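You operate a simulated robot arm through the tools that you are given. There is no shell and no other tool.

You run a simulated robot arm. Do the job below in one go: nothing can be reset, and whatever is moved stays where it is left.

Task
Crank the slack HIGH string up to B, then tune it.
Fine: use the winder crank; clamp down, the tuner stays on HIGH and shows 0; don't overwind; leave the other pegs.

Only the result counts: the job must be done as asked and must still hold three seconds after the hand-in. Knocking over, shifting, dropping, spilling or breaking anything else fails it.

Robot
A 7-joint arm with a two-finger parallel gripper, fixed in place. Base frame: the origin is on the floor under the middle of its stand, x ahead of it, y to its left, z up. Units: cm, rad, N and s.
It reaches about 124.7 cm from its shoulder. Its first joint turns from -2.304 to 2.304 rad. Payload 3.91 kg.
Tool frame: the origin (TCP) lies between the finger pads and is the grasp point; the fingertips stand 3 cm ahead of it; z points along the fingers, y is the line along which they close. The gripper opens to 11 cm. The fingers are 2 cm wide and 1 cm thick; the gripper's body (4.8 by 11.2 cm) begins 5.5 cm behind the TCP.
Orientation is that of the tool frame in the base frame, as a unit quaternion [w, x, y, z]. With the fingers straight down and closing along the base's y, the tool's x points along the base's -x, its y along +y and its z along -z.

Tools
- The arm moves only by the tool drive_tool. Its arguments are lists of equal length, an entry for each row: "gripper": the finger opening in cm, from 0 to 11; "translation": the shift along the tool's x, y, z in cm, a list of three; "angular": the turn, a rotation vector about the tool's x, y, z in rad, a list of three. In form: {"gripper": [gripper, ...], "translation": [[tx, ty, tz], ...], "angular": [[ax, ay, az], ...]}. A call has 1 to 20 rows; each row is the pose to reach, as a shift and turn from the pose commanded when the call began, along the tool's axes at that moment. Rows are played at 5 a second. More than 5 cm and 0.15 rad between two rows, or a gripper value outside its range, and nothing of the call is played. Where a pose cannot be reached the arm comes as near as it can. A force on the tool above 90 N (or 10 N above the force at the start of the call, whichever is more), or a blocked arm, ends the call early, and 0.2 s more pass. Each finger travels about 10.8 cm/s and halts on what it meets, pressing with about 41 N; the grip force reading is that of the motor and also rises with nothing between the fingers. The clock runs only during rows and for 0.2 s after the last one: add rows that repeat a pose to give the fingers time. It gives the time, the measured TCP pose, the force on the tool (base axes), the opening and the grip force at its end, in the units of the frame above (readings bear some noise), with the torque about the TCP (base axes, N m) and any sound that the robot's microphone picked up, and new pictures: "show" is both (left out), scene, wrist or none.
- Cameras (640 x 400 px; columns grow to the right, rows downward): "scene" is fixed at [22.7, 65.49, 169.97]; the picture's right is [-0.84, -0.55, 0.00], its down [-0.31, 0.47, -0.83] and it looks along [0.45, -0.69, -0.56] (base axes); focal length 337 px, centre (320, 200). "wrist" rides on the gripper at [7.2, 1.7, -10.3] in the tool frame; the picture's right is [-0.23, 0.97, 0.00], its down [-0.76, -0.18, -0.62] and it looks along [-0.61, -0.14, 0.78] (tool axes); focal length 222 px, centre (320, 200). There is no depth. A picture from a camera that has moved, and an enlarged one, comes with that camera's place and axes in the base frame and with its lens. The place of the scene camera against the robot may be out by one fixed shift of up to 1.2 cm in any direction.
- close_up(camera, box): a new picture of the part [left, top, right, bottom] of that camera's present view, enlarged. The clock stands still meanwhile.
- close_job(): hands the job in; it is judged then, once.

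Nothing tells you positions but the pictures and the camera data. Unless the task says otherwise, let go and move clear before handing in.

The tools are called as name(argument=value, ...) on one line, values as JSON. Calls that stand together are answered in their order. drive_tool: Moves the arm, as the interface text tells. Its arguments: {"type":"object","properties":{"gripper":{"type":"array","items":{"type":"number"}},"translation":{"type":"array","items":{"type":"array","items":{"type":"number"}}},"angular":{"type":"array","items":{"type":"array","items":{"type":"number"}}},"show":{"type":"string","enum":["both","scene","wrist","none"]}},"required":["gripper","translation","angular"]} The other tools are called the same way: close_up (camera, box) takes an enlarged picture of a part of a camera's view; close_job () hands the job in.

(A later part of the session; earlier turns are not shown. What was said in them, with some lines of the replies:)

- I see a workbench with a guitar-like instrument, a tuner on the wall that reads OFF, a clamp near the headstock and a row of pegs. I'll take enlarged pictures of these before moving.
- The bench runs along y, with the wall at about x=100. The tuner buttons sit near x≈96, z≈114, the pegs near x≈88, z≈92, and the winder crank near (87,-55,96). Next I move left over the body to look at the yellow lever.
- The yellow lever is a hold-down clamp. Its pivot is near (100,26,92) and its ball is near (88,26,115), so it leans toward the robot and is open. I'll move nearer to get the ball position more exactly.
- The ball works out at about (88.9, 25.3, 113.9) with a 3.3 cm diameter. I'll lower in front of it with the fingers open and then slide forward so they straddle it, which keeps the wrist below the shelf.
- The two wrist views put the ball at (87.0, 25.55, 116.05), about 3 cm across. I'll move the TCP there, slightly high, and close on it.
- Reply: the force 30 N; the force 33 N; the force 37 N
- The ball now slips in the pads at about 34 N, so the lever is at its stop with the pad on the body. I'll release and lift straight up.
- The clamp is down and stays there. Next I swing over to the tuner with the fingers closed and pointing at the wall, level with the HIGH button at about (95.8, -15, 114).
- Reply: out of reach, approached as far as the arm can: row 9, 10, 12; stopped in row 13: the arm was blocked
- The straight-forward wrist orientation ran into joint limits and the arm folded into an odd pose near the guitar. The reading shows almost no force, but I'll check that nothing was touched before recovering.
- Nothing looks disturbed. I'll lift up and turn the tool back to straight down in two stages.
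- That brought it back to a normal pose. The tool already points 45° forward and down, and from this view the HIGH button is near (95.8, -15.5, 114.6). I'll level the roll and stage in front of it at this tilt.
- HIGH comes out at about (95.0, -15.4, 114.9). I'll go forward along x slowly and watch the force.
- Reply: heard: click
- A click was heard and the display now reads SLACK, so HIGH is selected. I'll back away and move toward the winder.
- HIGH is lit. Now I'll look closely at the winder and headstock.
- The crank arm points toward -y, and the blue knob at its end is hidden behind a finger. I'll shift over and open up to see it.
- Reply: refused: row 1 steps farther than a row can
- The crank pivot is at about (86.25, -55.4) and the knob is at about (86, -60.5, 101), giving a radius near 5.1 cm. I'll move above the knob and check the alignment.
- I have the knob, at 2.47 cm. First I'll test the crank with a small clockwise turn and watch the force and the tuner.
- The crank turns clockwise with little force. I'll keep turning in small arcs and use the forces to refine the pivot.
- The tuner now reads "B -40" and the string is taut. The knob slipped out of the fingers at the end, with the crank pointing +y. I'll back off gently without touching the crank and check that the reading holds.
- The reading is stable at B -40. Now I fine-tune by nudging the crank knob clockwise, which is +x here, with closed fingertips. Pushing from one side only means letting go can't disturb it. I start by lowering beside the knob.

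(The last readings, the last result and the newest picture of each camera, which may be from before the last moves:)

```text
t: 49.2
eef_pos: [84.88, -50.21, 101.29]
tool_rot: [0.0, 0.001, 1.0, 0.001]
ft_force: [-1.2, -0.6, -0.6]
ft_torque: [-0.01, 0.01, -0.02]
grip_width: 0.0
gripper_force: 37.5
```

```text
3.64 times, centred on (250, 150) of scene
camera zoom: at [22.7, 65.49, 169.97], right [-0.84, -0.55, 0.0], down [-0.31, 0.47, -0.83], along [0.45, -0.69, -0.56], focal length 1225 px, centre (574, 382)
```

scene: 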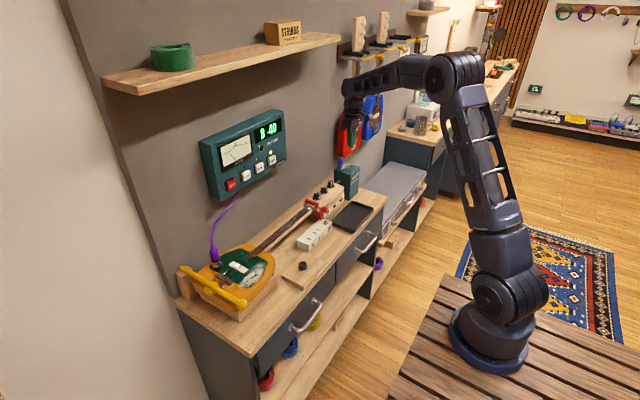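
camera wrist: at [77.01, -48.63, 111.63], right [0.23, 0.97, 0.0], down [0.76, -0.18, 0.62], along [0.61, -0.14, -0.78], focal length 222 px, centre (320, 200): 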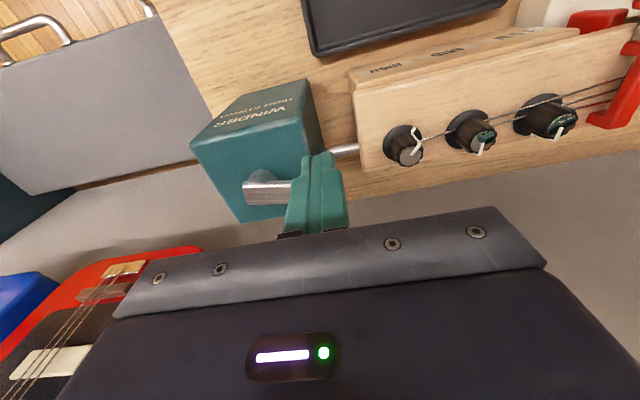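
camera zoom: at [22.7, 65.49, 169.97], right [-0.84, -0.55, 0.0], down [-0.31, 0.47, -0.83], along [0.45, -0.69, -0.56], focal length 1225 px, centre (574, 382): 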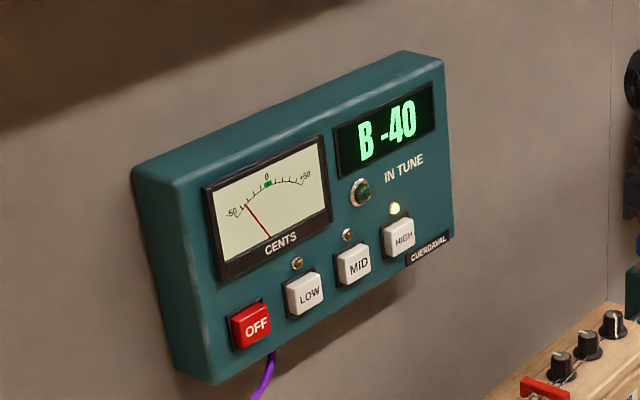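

drive_tool(gripper=[0, 0, 0], translation=[[-0.1, 0, 0], [-0.2, 0, 0], [-0.2, 0, 0]], angular=[[0, 0, 0], [0, 0, 0], [0, 0, 0]], show="none")

close_up(camera="scene", box=[190, 95, 310, 205])

```text
t: 50.0
eef_pos: [85.1, -50.38, 101.44]
tool_rot: [0.0, 0.0, 1.0, 0.001]
ft_force: [-0.8, -0.8, -0.2]
ft_torque: [0.0, -0.02, 0.0]
grip_width: 0.0
gripper_force: 37.8
```

```text
3.64 times, centred on (250, 150) of scene
camera zoom: at [22.7, 65.49, 169.97], right [-0.84, -0.55, 0.0], down [-0.31, 0.47, -0.83], along [0.45, -0.69, -0.56], focal length 1225 px, centre (574, 382)
```

zoom: 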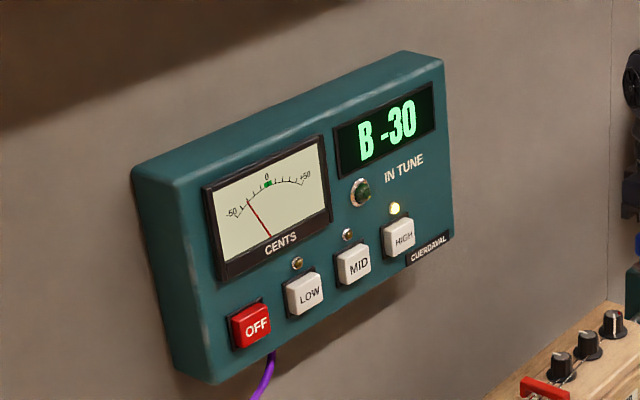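

It now reads B -30, so about 2 mm of push gives a 5–10 cent change. I'll continue in small nudges.

drive_tool(gripper=[0, 0, 0], translation=[[-0.1, 0, 0], [-0.2, 0, 0], [-0.2, 0, 0]], angular=[[0, 0, 0], [0, 0, 0], [0, 0, 0]], show="none")

close_up(camera="scene", box=[190, 95, 310, 205])

```text
t: 50.8
eef_pos: [85.48, -50.28, 101.31]
tool_rot: [0.0, 0.001, 1.0, 0.001]
ft_force: [-0.7, 0.1, 0.2]
ft_torque: [-0.01, -0.03, -0.02]
grip_width: 0.01
gripper_force: 37.8
```

```text
3.64 times, centred on (250, 150) of scene
camera zoom: at [22.7, 65.49, 169.97], right [-0.84, -0.55, 0.0], down [-0.31, 0.47, -0.83], along [0.45, -0.69, -0.56], focal length 1225 px, centre (574, 382)
```

zoom: 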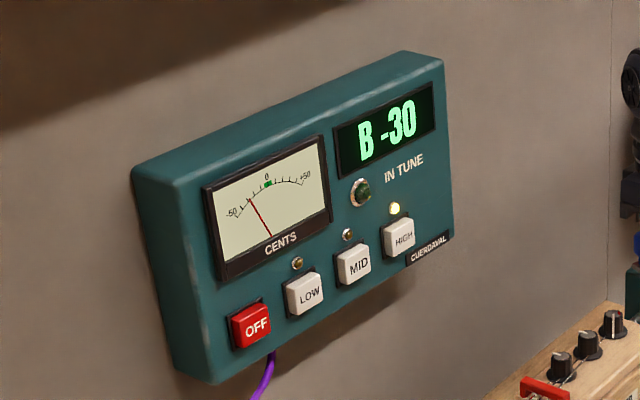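

drive_tool(gripper=[0, 0, 0, 0], translation=[[-0.1, 0, 0], [-0.2, 0, 0], [-0.3, 0, 0], [-0.3, 0, 0]], angular=[[0, 0, 0], [0, 0, 0], [0, 0, 0], [0, 0, 0]], show="none")

close_up(camera="scene", box=[190, 95, 310, 205])

```text
t: 51.8
eef_pos: [85.61, -50.29, 101.38]
tool_rot: [0.0, 0.001, 1.0, 0.001]
ft_force: [-0.3, -0.5, -0.2]
ft_torque: [-0.01, 0.04, -0.02]
grip_width: 0.02
gripper_force: 37.5
```

```text
3.64 times, centred on (250, 150) of scene
camera zoom: at [22.7, 65.49, 169.97], right [-0.84, -0.55, 0.0], down [-0.31, 0.47, -0.83], along [0.45, -0.69, -0.56], focal length 1225 px, centre (574, 382)
```

zoom: 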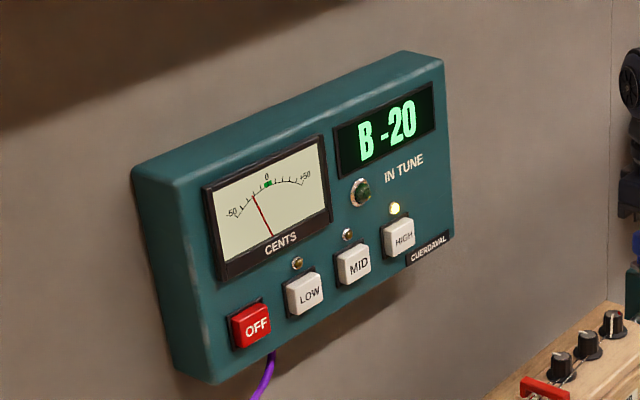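

drive_tool(gripper=[0, 0, 0, 0], translation=[[-0.1, 0, 0], [-0.2, 0, 0], [-0.3, 0, 0], [-0.3, 0, 0]], angular=[[0, 0, 0], [0, 0, 0], [0, 0, 0], [0, 0, 0]], show="none")

close_up(camera="scene", box=[215, 105, 295, 175])

```text
t: 52.8
eef_pos: [85.81, -50.31, 101.38]
tool_rot: [-0.001, 0.001, 1.0, 0.001]
ft_force: [-1.0, -0.2, 0.0]
ft_torque: [0.0, -0.03, -0.03]
grip_width: 0.0
gripper_force: 37.5
```

```text
5.71 times, centred on (255, 140) of scene
camera zoom: at [22.7, 65.49, 169.97], right [-0.84, -0.55, 0.0], down [-0.31, 0.47, -0.83], along [0.45, -0.69, -0.56], focal length 1925 px, centre (691, 543)
```

zoom: 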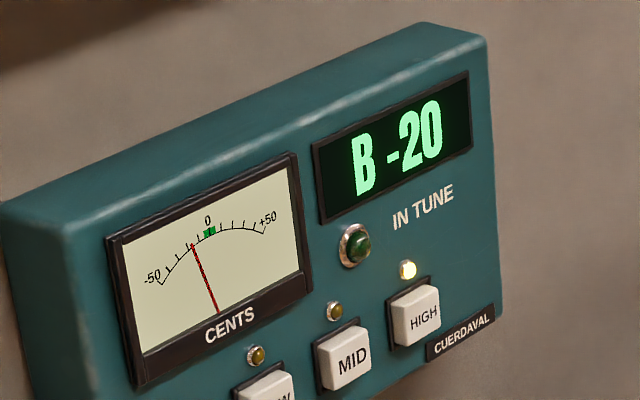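

drive_tool(gripper=[0, 0, 0], translation=[[-0.1, 0, 0], [-0.2, 0, 0], [-0.2, 0, 0]], angular=[[0, 0, 0], [0, 0, 0], [0, 0, 0]], show="none")

close_up(camera="scene", box=[215, 105, 295, 175])

```text
t: 53.6
eef_pos: [86.15, -50.3, 101.38]
tool_rot: [0.0, 0.0, 1.0, 0.001]
ft_force: [-0.7, -0.7, -0.3]
ft_torque: [-0.02, 0.0, -0.02]
grip_width: 0.0
gripper_force: 37.6
```

```text
5.71 times, centred on (255, 140) of scene
camera zoom: at [22.7, 65.49, 169.97], right [-0.84, -0.55, 0.0], down [-0.31, 0.47, -0.83], along [0.45, -0.69, -0.56], focal length 1925 px, centre (691, 543)
```

zoom: 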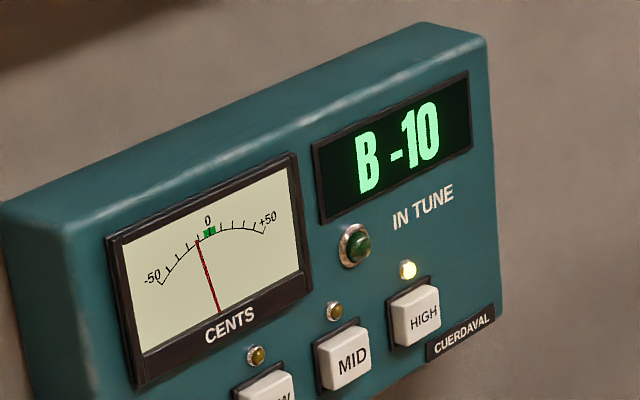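

drive_tool(gripper=[0, 0, 0, 0], translation=[[-0.1, 0, 0], [-0.2, 0, 0], [-0.25, 0, 0], [-0.25, 0, 0]], angular=[[0, 0, 0], [0, 0, 0], [0, 0, 0], [0, 0, 0]], show="none")

close_up(camera="scene", box=[215, 105, 295, 175])

```text
t: 54.6
eef_pos: [86.46, -50.21, 101.29]
tool_rot: [-0.001, 0.001, 1.0, 0.002]
ft_force: [-1.3, -0.5, 0.4]
ft_torque: [0.01, 0.0, -0.03]
grip_width: 0.0
gripper_force: 37.5
```

```text
5.71 times, centred on (255, 140) of scene
camera zoom: at [22.7, 65.49, 169.97], right [-0.84, -0.55, 0.0], down [-0.31, 0.47, -0.83], along [0.45, -0.69, -0.56], focal length 1925 px, centre (691, 543)
```

zoom: 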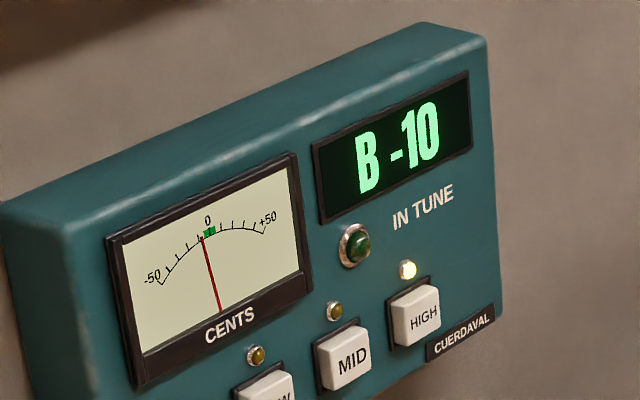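

drive_tool(gripper=[0, 0, 0, 0], translation=[[-0.1, 0, 0], [-0.15, 0, 0], [-0.2, 0, 0], [-0.2, 0, 0]], angular=[[0, 0, 0], [0, 0, 0], [0, 0, 0], [0, 0, 0]], show="none")

close_up(camera="scene", box=[215, 105, 295, 175])

```text
t: 55.6
eef_pos: [86.51, -50.22, 101.36]
tool_rot: [0.0, 0.001, 1.0, 0.001]
ft_force: [-2.0, -0.2, 0.3]
ft_torque: [0.01, 0.02, -0.02]
grip_width: 0.0
gripper_force: 37.4
```

```text
5.71 times, centred on (255, 140) of scene
camera zoom: at [22.7, 65.49, 169.97], right [-0.84, -0.55, 0.0], down [-0.31, 0.47, -0.83], along [0.45, -0.69, -0.56], focal length 1925 px, centre (691, 543)
```

zoom: 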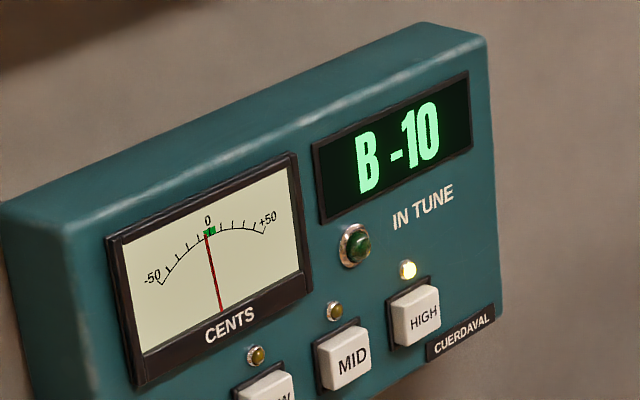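

drive_tool(gripper=[0, 0, 0], translation=[[-0.08, 0, 0], [-0.15, 0, 0], [-0.15, 0, 0]], angular=[[0, 0, 0], [0, 0, 0], [0, 0, 0]], show="none")

close_up(camera="scene", box=[215, 105, 295, 175])

```text
t: 56.4
eef_pos: [86.87, -50.2, 101.37]
tool_rot: [0.0, 0.001, 1.0, 0.001]
ft_force: [-2.1, -2.1, 1.2]
ft_torque: [-0.01, -0.01, -0.08]
grip_width: 0.0
gripper_force: 37.7
```

```text
5.71 times, centred on (255, 140) of scene
camera zoom: at [22.7, 65.49, 169.97], right [-0.84, -0.55, 0.0], down [-0.31, 0.47, -0.83], along [0.45, -0.69, -0.56], focal length 1925 px, centre (691, 543)
```

zoom: 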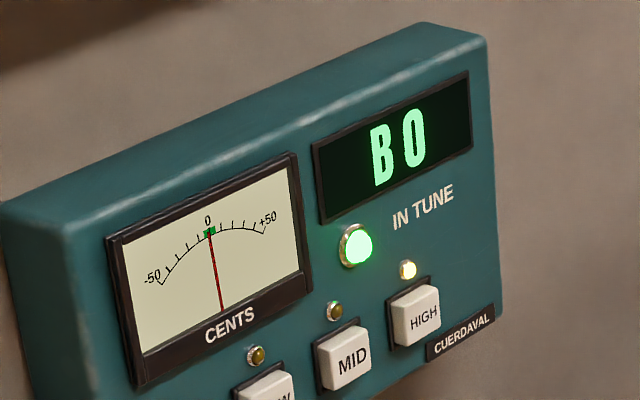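

The tuner reads "B 0" and the IN TUNE lamp is lit. I'll back away from the knob along -x and check that it holds.

drive_tool(gripper=[0, 0, 0, 0, 0, 0, 0, 0, 0], translation=[[0.3, 0, 0], [0.8, 0, 0], [2, 0, 0], [3.5, 0, 0], [4.5, 0, -3], [5, 0, -7], [6, 0, -11], [8, 0, -15], [8, 0, -15]], angular=[[0, 0, 0], [0, 0, 0], [0, 0, 0], [0, 0, 0], [0, 0, 0], [0, 0, 0], [0, 0, 0], [0, 0, 0], [0, 0, 0]], show="both")

close_up(camera="scene", box=[215, 105, 295, 175])

close_up(camera="scene", box=[160, 140, 400, 320])

```text
t: 58.4
eef_pos: [78.6, -50.24, 116.22]
tool_rot: [0.0, 0.001, 1.0, 0.001]
ft_force: [0.1, -0.2, -0.7]
ft_torque: [-0.02, -0.03, -0.01]
grip_width: 0.02
gripper_force: 37.4
camera wrist: at [71.46, -48.66, 126.56], right [0.23, 0.97, 0.0], down [0.76, -0.18, 0.62], along [0.61, -0.14, -0.78], focal length 222 px, centre (320, 200)
```

scene: 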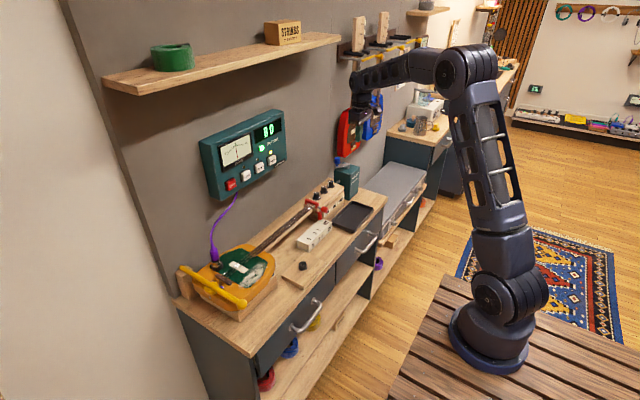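
wrist: 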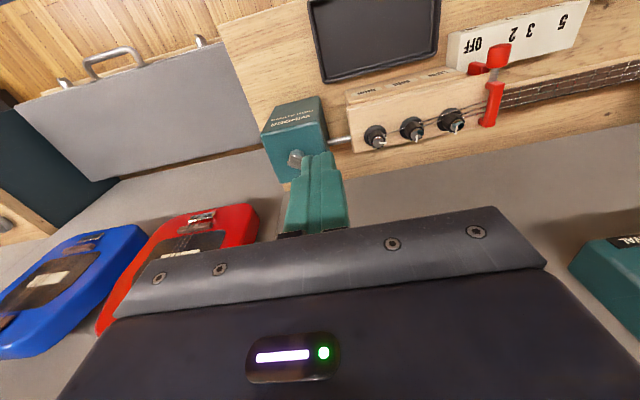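

```text
5.71 times, centred on (255, 140) of scene
camera zoom: at [22.7, 65.49, 169.97], right [-0.84, -0.55, 0.0], down [-0.31, 0.47, -0.83], along [0.45, -0.69, -0.56], focal length 1925 px, centre (691, 543)
```

zoom: 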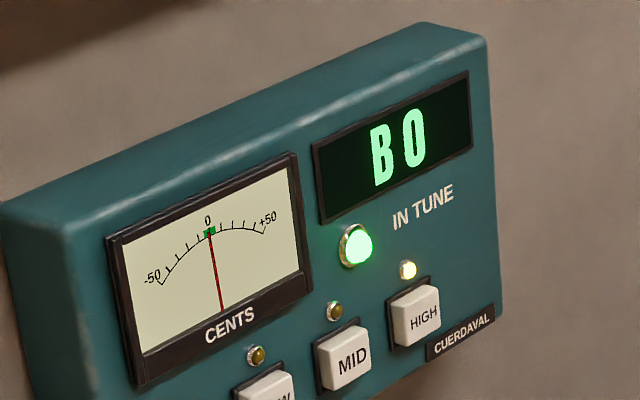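

```text
2.22 times, centred on (280, 230) of scene
camera zoom: at [22.7, 65.49, 169.97], right [-0.84, -0.55, 0.0], down [-0.31, 0.47, -0.83], along [0.45, -0.69, -0.56], focal length 748 px, centre (409, 133)
```

zoom: 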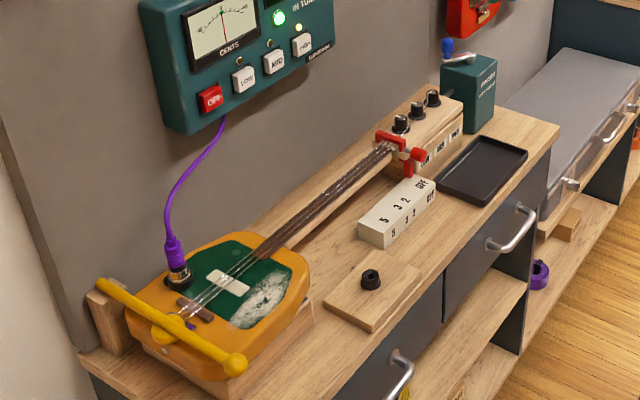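

It holds at B 0. I'll move well clear, let a few seconds pass, and check once more before handing in.

drive_tool(gripper=[1, 2, 4, 6, 8, 8, 8, 8, 8, 8, 8, 8, 8, 8, 8, 8, 8, 8, 8, 8], translation=[[2, 1, -2], [4, 2, -4], [6, 3, -6], [8, 4, -8], [10, 5, -10], [12, 6, -12], [14, 8, -14], [14, 10, -16], [14, 12, -18], [14, 14, -18], [14, 15, -18], [14, 15, -18], [14, 15, -18], [14, 15, -18], [14, 15, -18], [14, 15, -18], [14, 15, -18], [14, 15, -18], [14, 15, -18], [14, 15, -18]], angular=[[0, 0, 0], [0, 0, 0], [0, 0, 0], [0, 0, 0], [0, 0, 0], [0, 0, 0], [0, 0, 0], [0, 0, 0], [0, 0, 0], [0, 0, 0], [0, 0, 0], [0, 0, 0], [0, 0, 0], [0, 0, 0], [0, 0, 0], [0, 0, 0], [0, 0, 0], [0, 0, 0], [0, 0, 0], [0, 0, 0]], show="both")

close_up(camera="scene", box=[215, 105, 295, 175])

close_up(camera="scene", box=[260, 130, 400, 240])

close_up(camera="scene", box=[160, 200, 340, 320])

```text
t: 62.6
eef_pos: [64.77, -35.26, 134.38]
tool_rot: [0.0, 0.002, 1.0, 0.0]
ft_force: [0.8, -0.5, 0.7]
ft_torque: [0.03, 0.0, 0.02]
grip_width: 7.99
gripper_force: 0.0
camera wrist: at [57.46, -33.64, 144.62], right [0.23, 0.97, 0.0], down [0.76, -0.18, 0.62], along [0.61, -0.14, -0.78], focal length 222 px, centre (320, 200)
```

scene: 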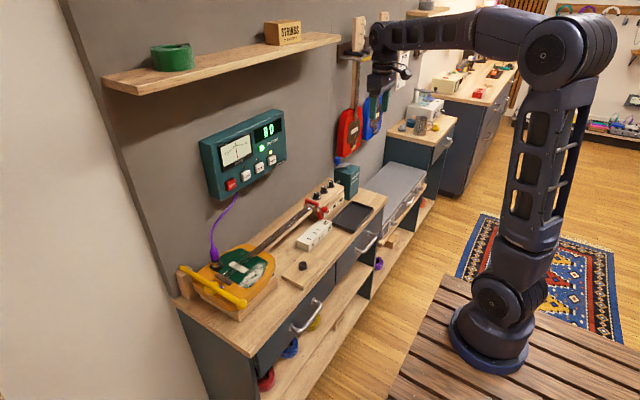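
wrist: 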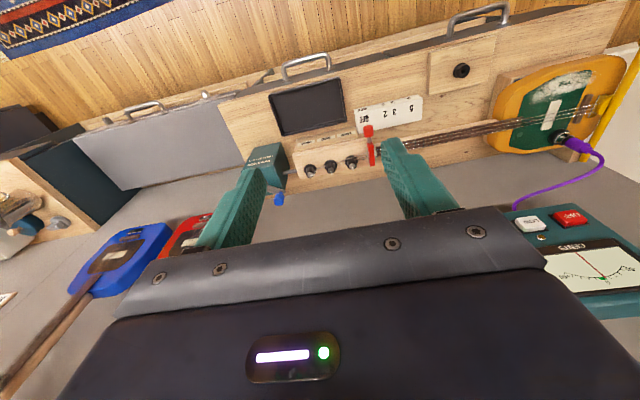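

```text
5.71 times, centred on (255, 140) of scene
camera zoom: at [22.7, 65.49, 169.97], right [-0.84, -0.55, 0.0], down [-0.31, 0.47, -0.83], along [0.45, -0.69, -0.56], focal length 1925 px, centre (691, 543)
```

zoom: 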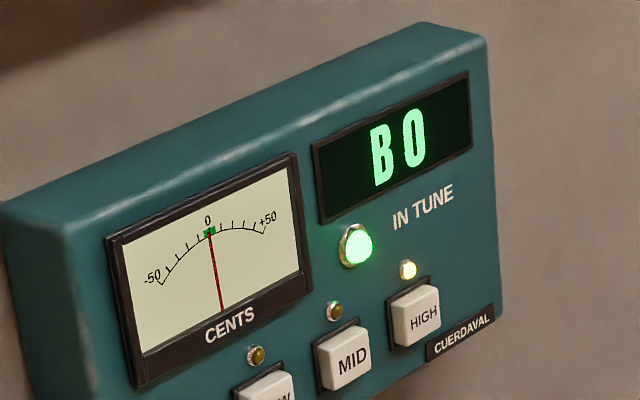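

```text
3.64 times, centred on (330, 185) of scene
camera zoom: at [22.7, 65.49, 169.97], right [-0.84, -0.55, 0.0], down [-0.31, 0.47, -0.83], along [0.45, -0.69, -0.56], focal length 1225 px, centre (284, 254)
```

zoom: 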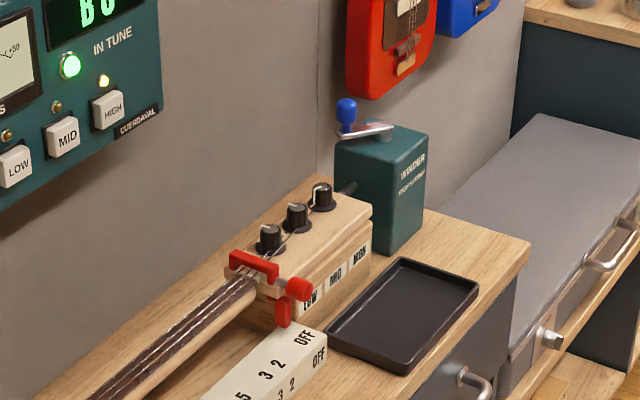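

```text
3.33 times, centred on (250, 260) of scene
camera zoom: at [22.7, 65.49, 169.97], right [-0.84, -0.55, 0.0], down [-0.31, 0.47, -0.83], along [0.45, -0.69, -0.56], focal length 1123 px, centre (553, 0)
```

zoom: 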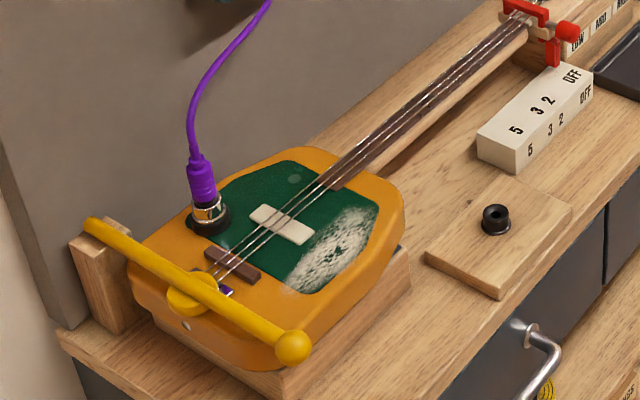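

Everything has held for more than four seconds after I let go. The tuner is on HIGH showing B 0 with the in-tune lamp lit, the clamp is down, the other pegs look unchanged and the arm is clear. I'm handing it in.

close_job()

```text
The job is handed in.
```

The HIGH string is cranked up to B and tuned. The tuner is on HIGH, reads "B 0", and the IN TUNE lamp is lit. That reading held for more than four seconds after I let go, and then I handed the job in.

- **Clamp:** the yellow lever is down with its pad on the guitar body.
- **Winding:** I used only the winder crank, about half a turn up to B -40. I then nudged the crank knob in small steps to 0 and never went past it.
- **Other pegs:** I didn't touch LOW or MID, and they look unchanged.
- **Arm:** it is clear of the bench.

While I was turning toward the tuner, the arm hit a joint limit and folded into an odd pose above the guitar. The sensor showed almost no force, and in the pictures afterwards nothing on the bench looked moved.
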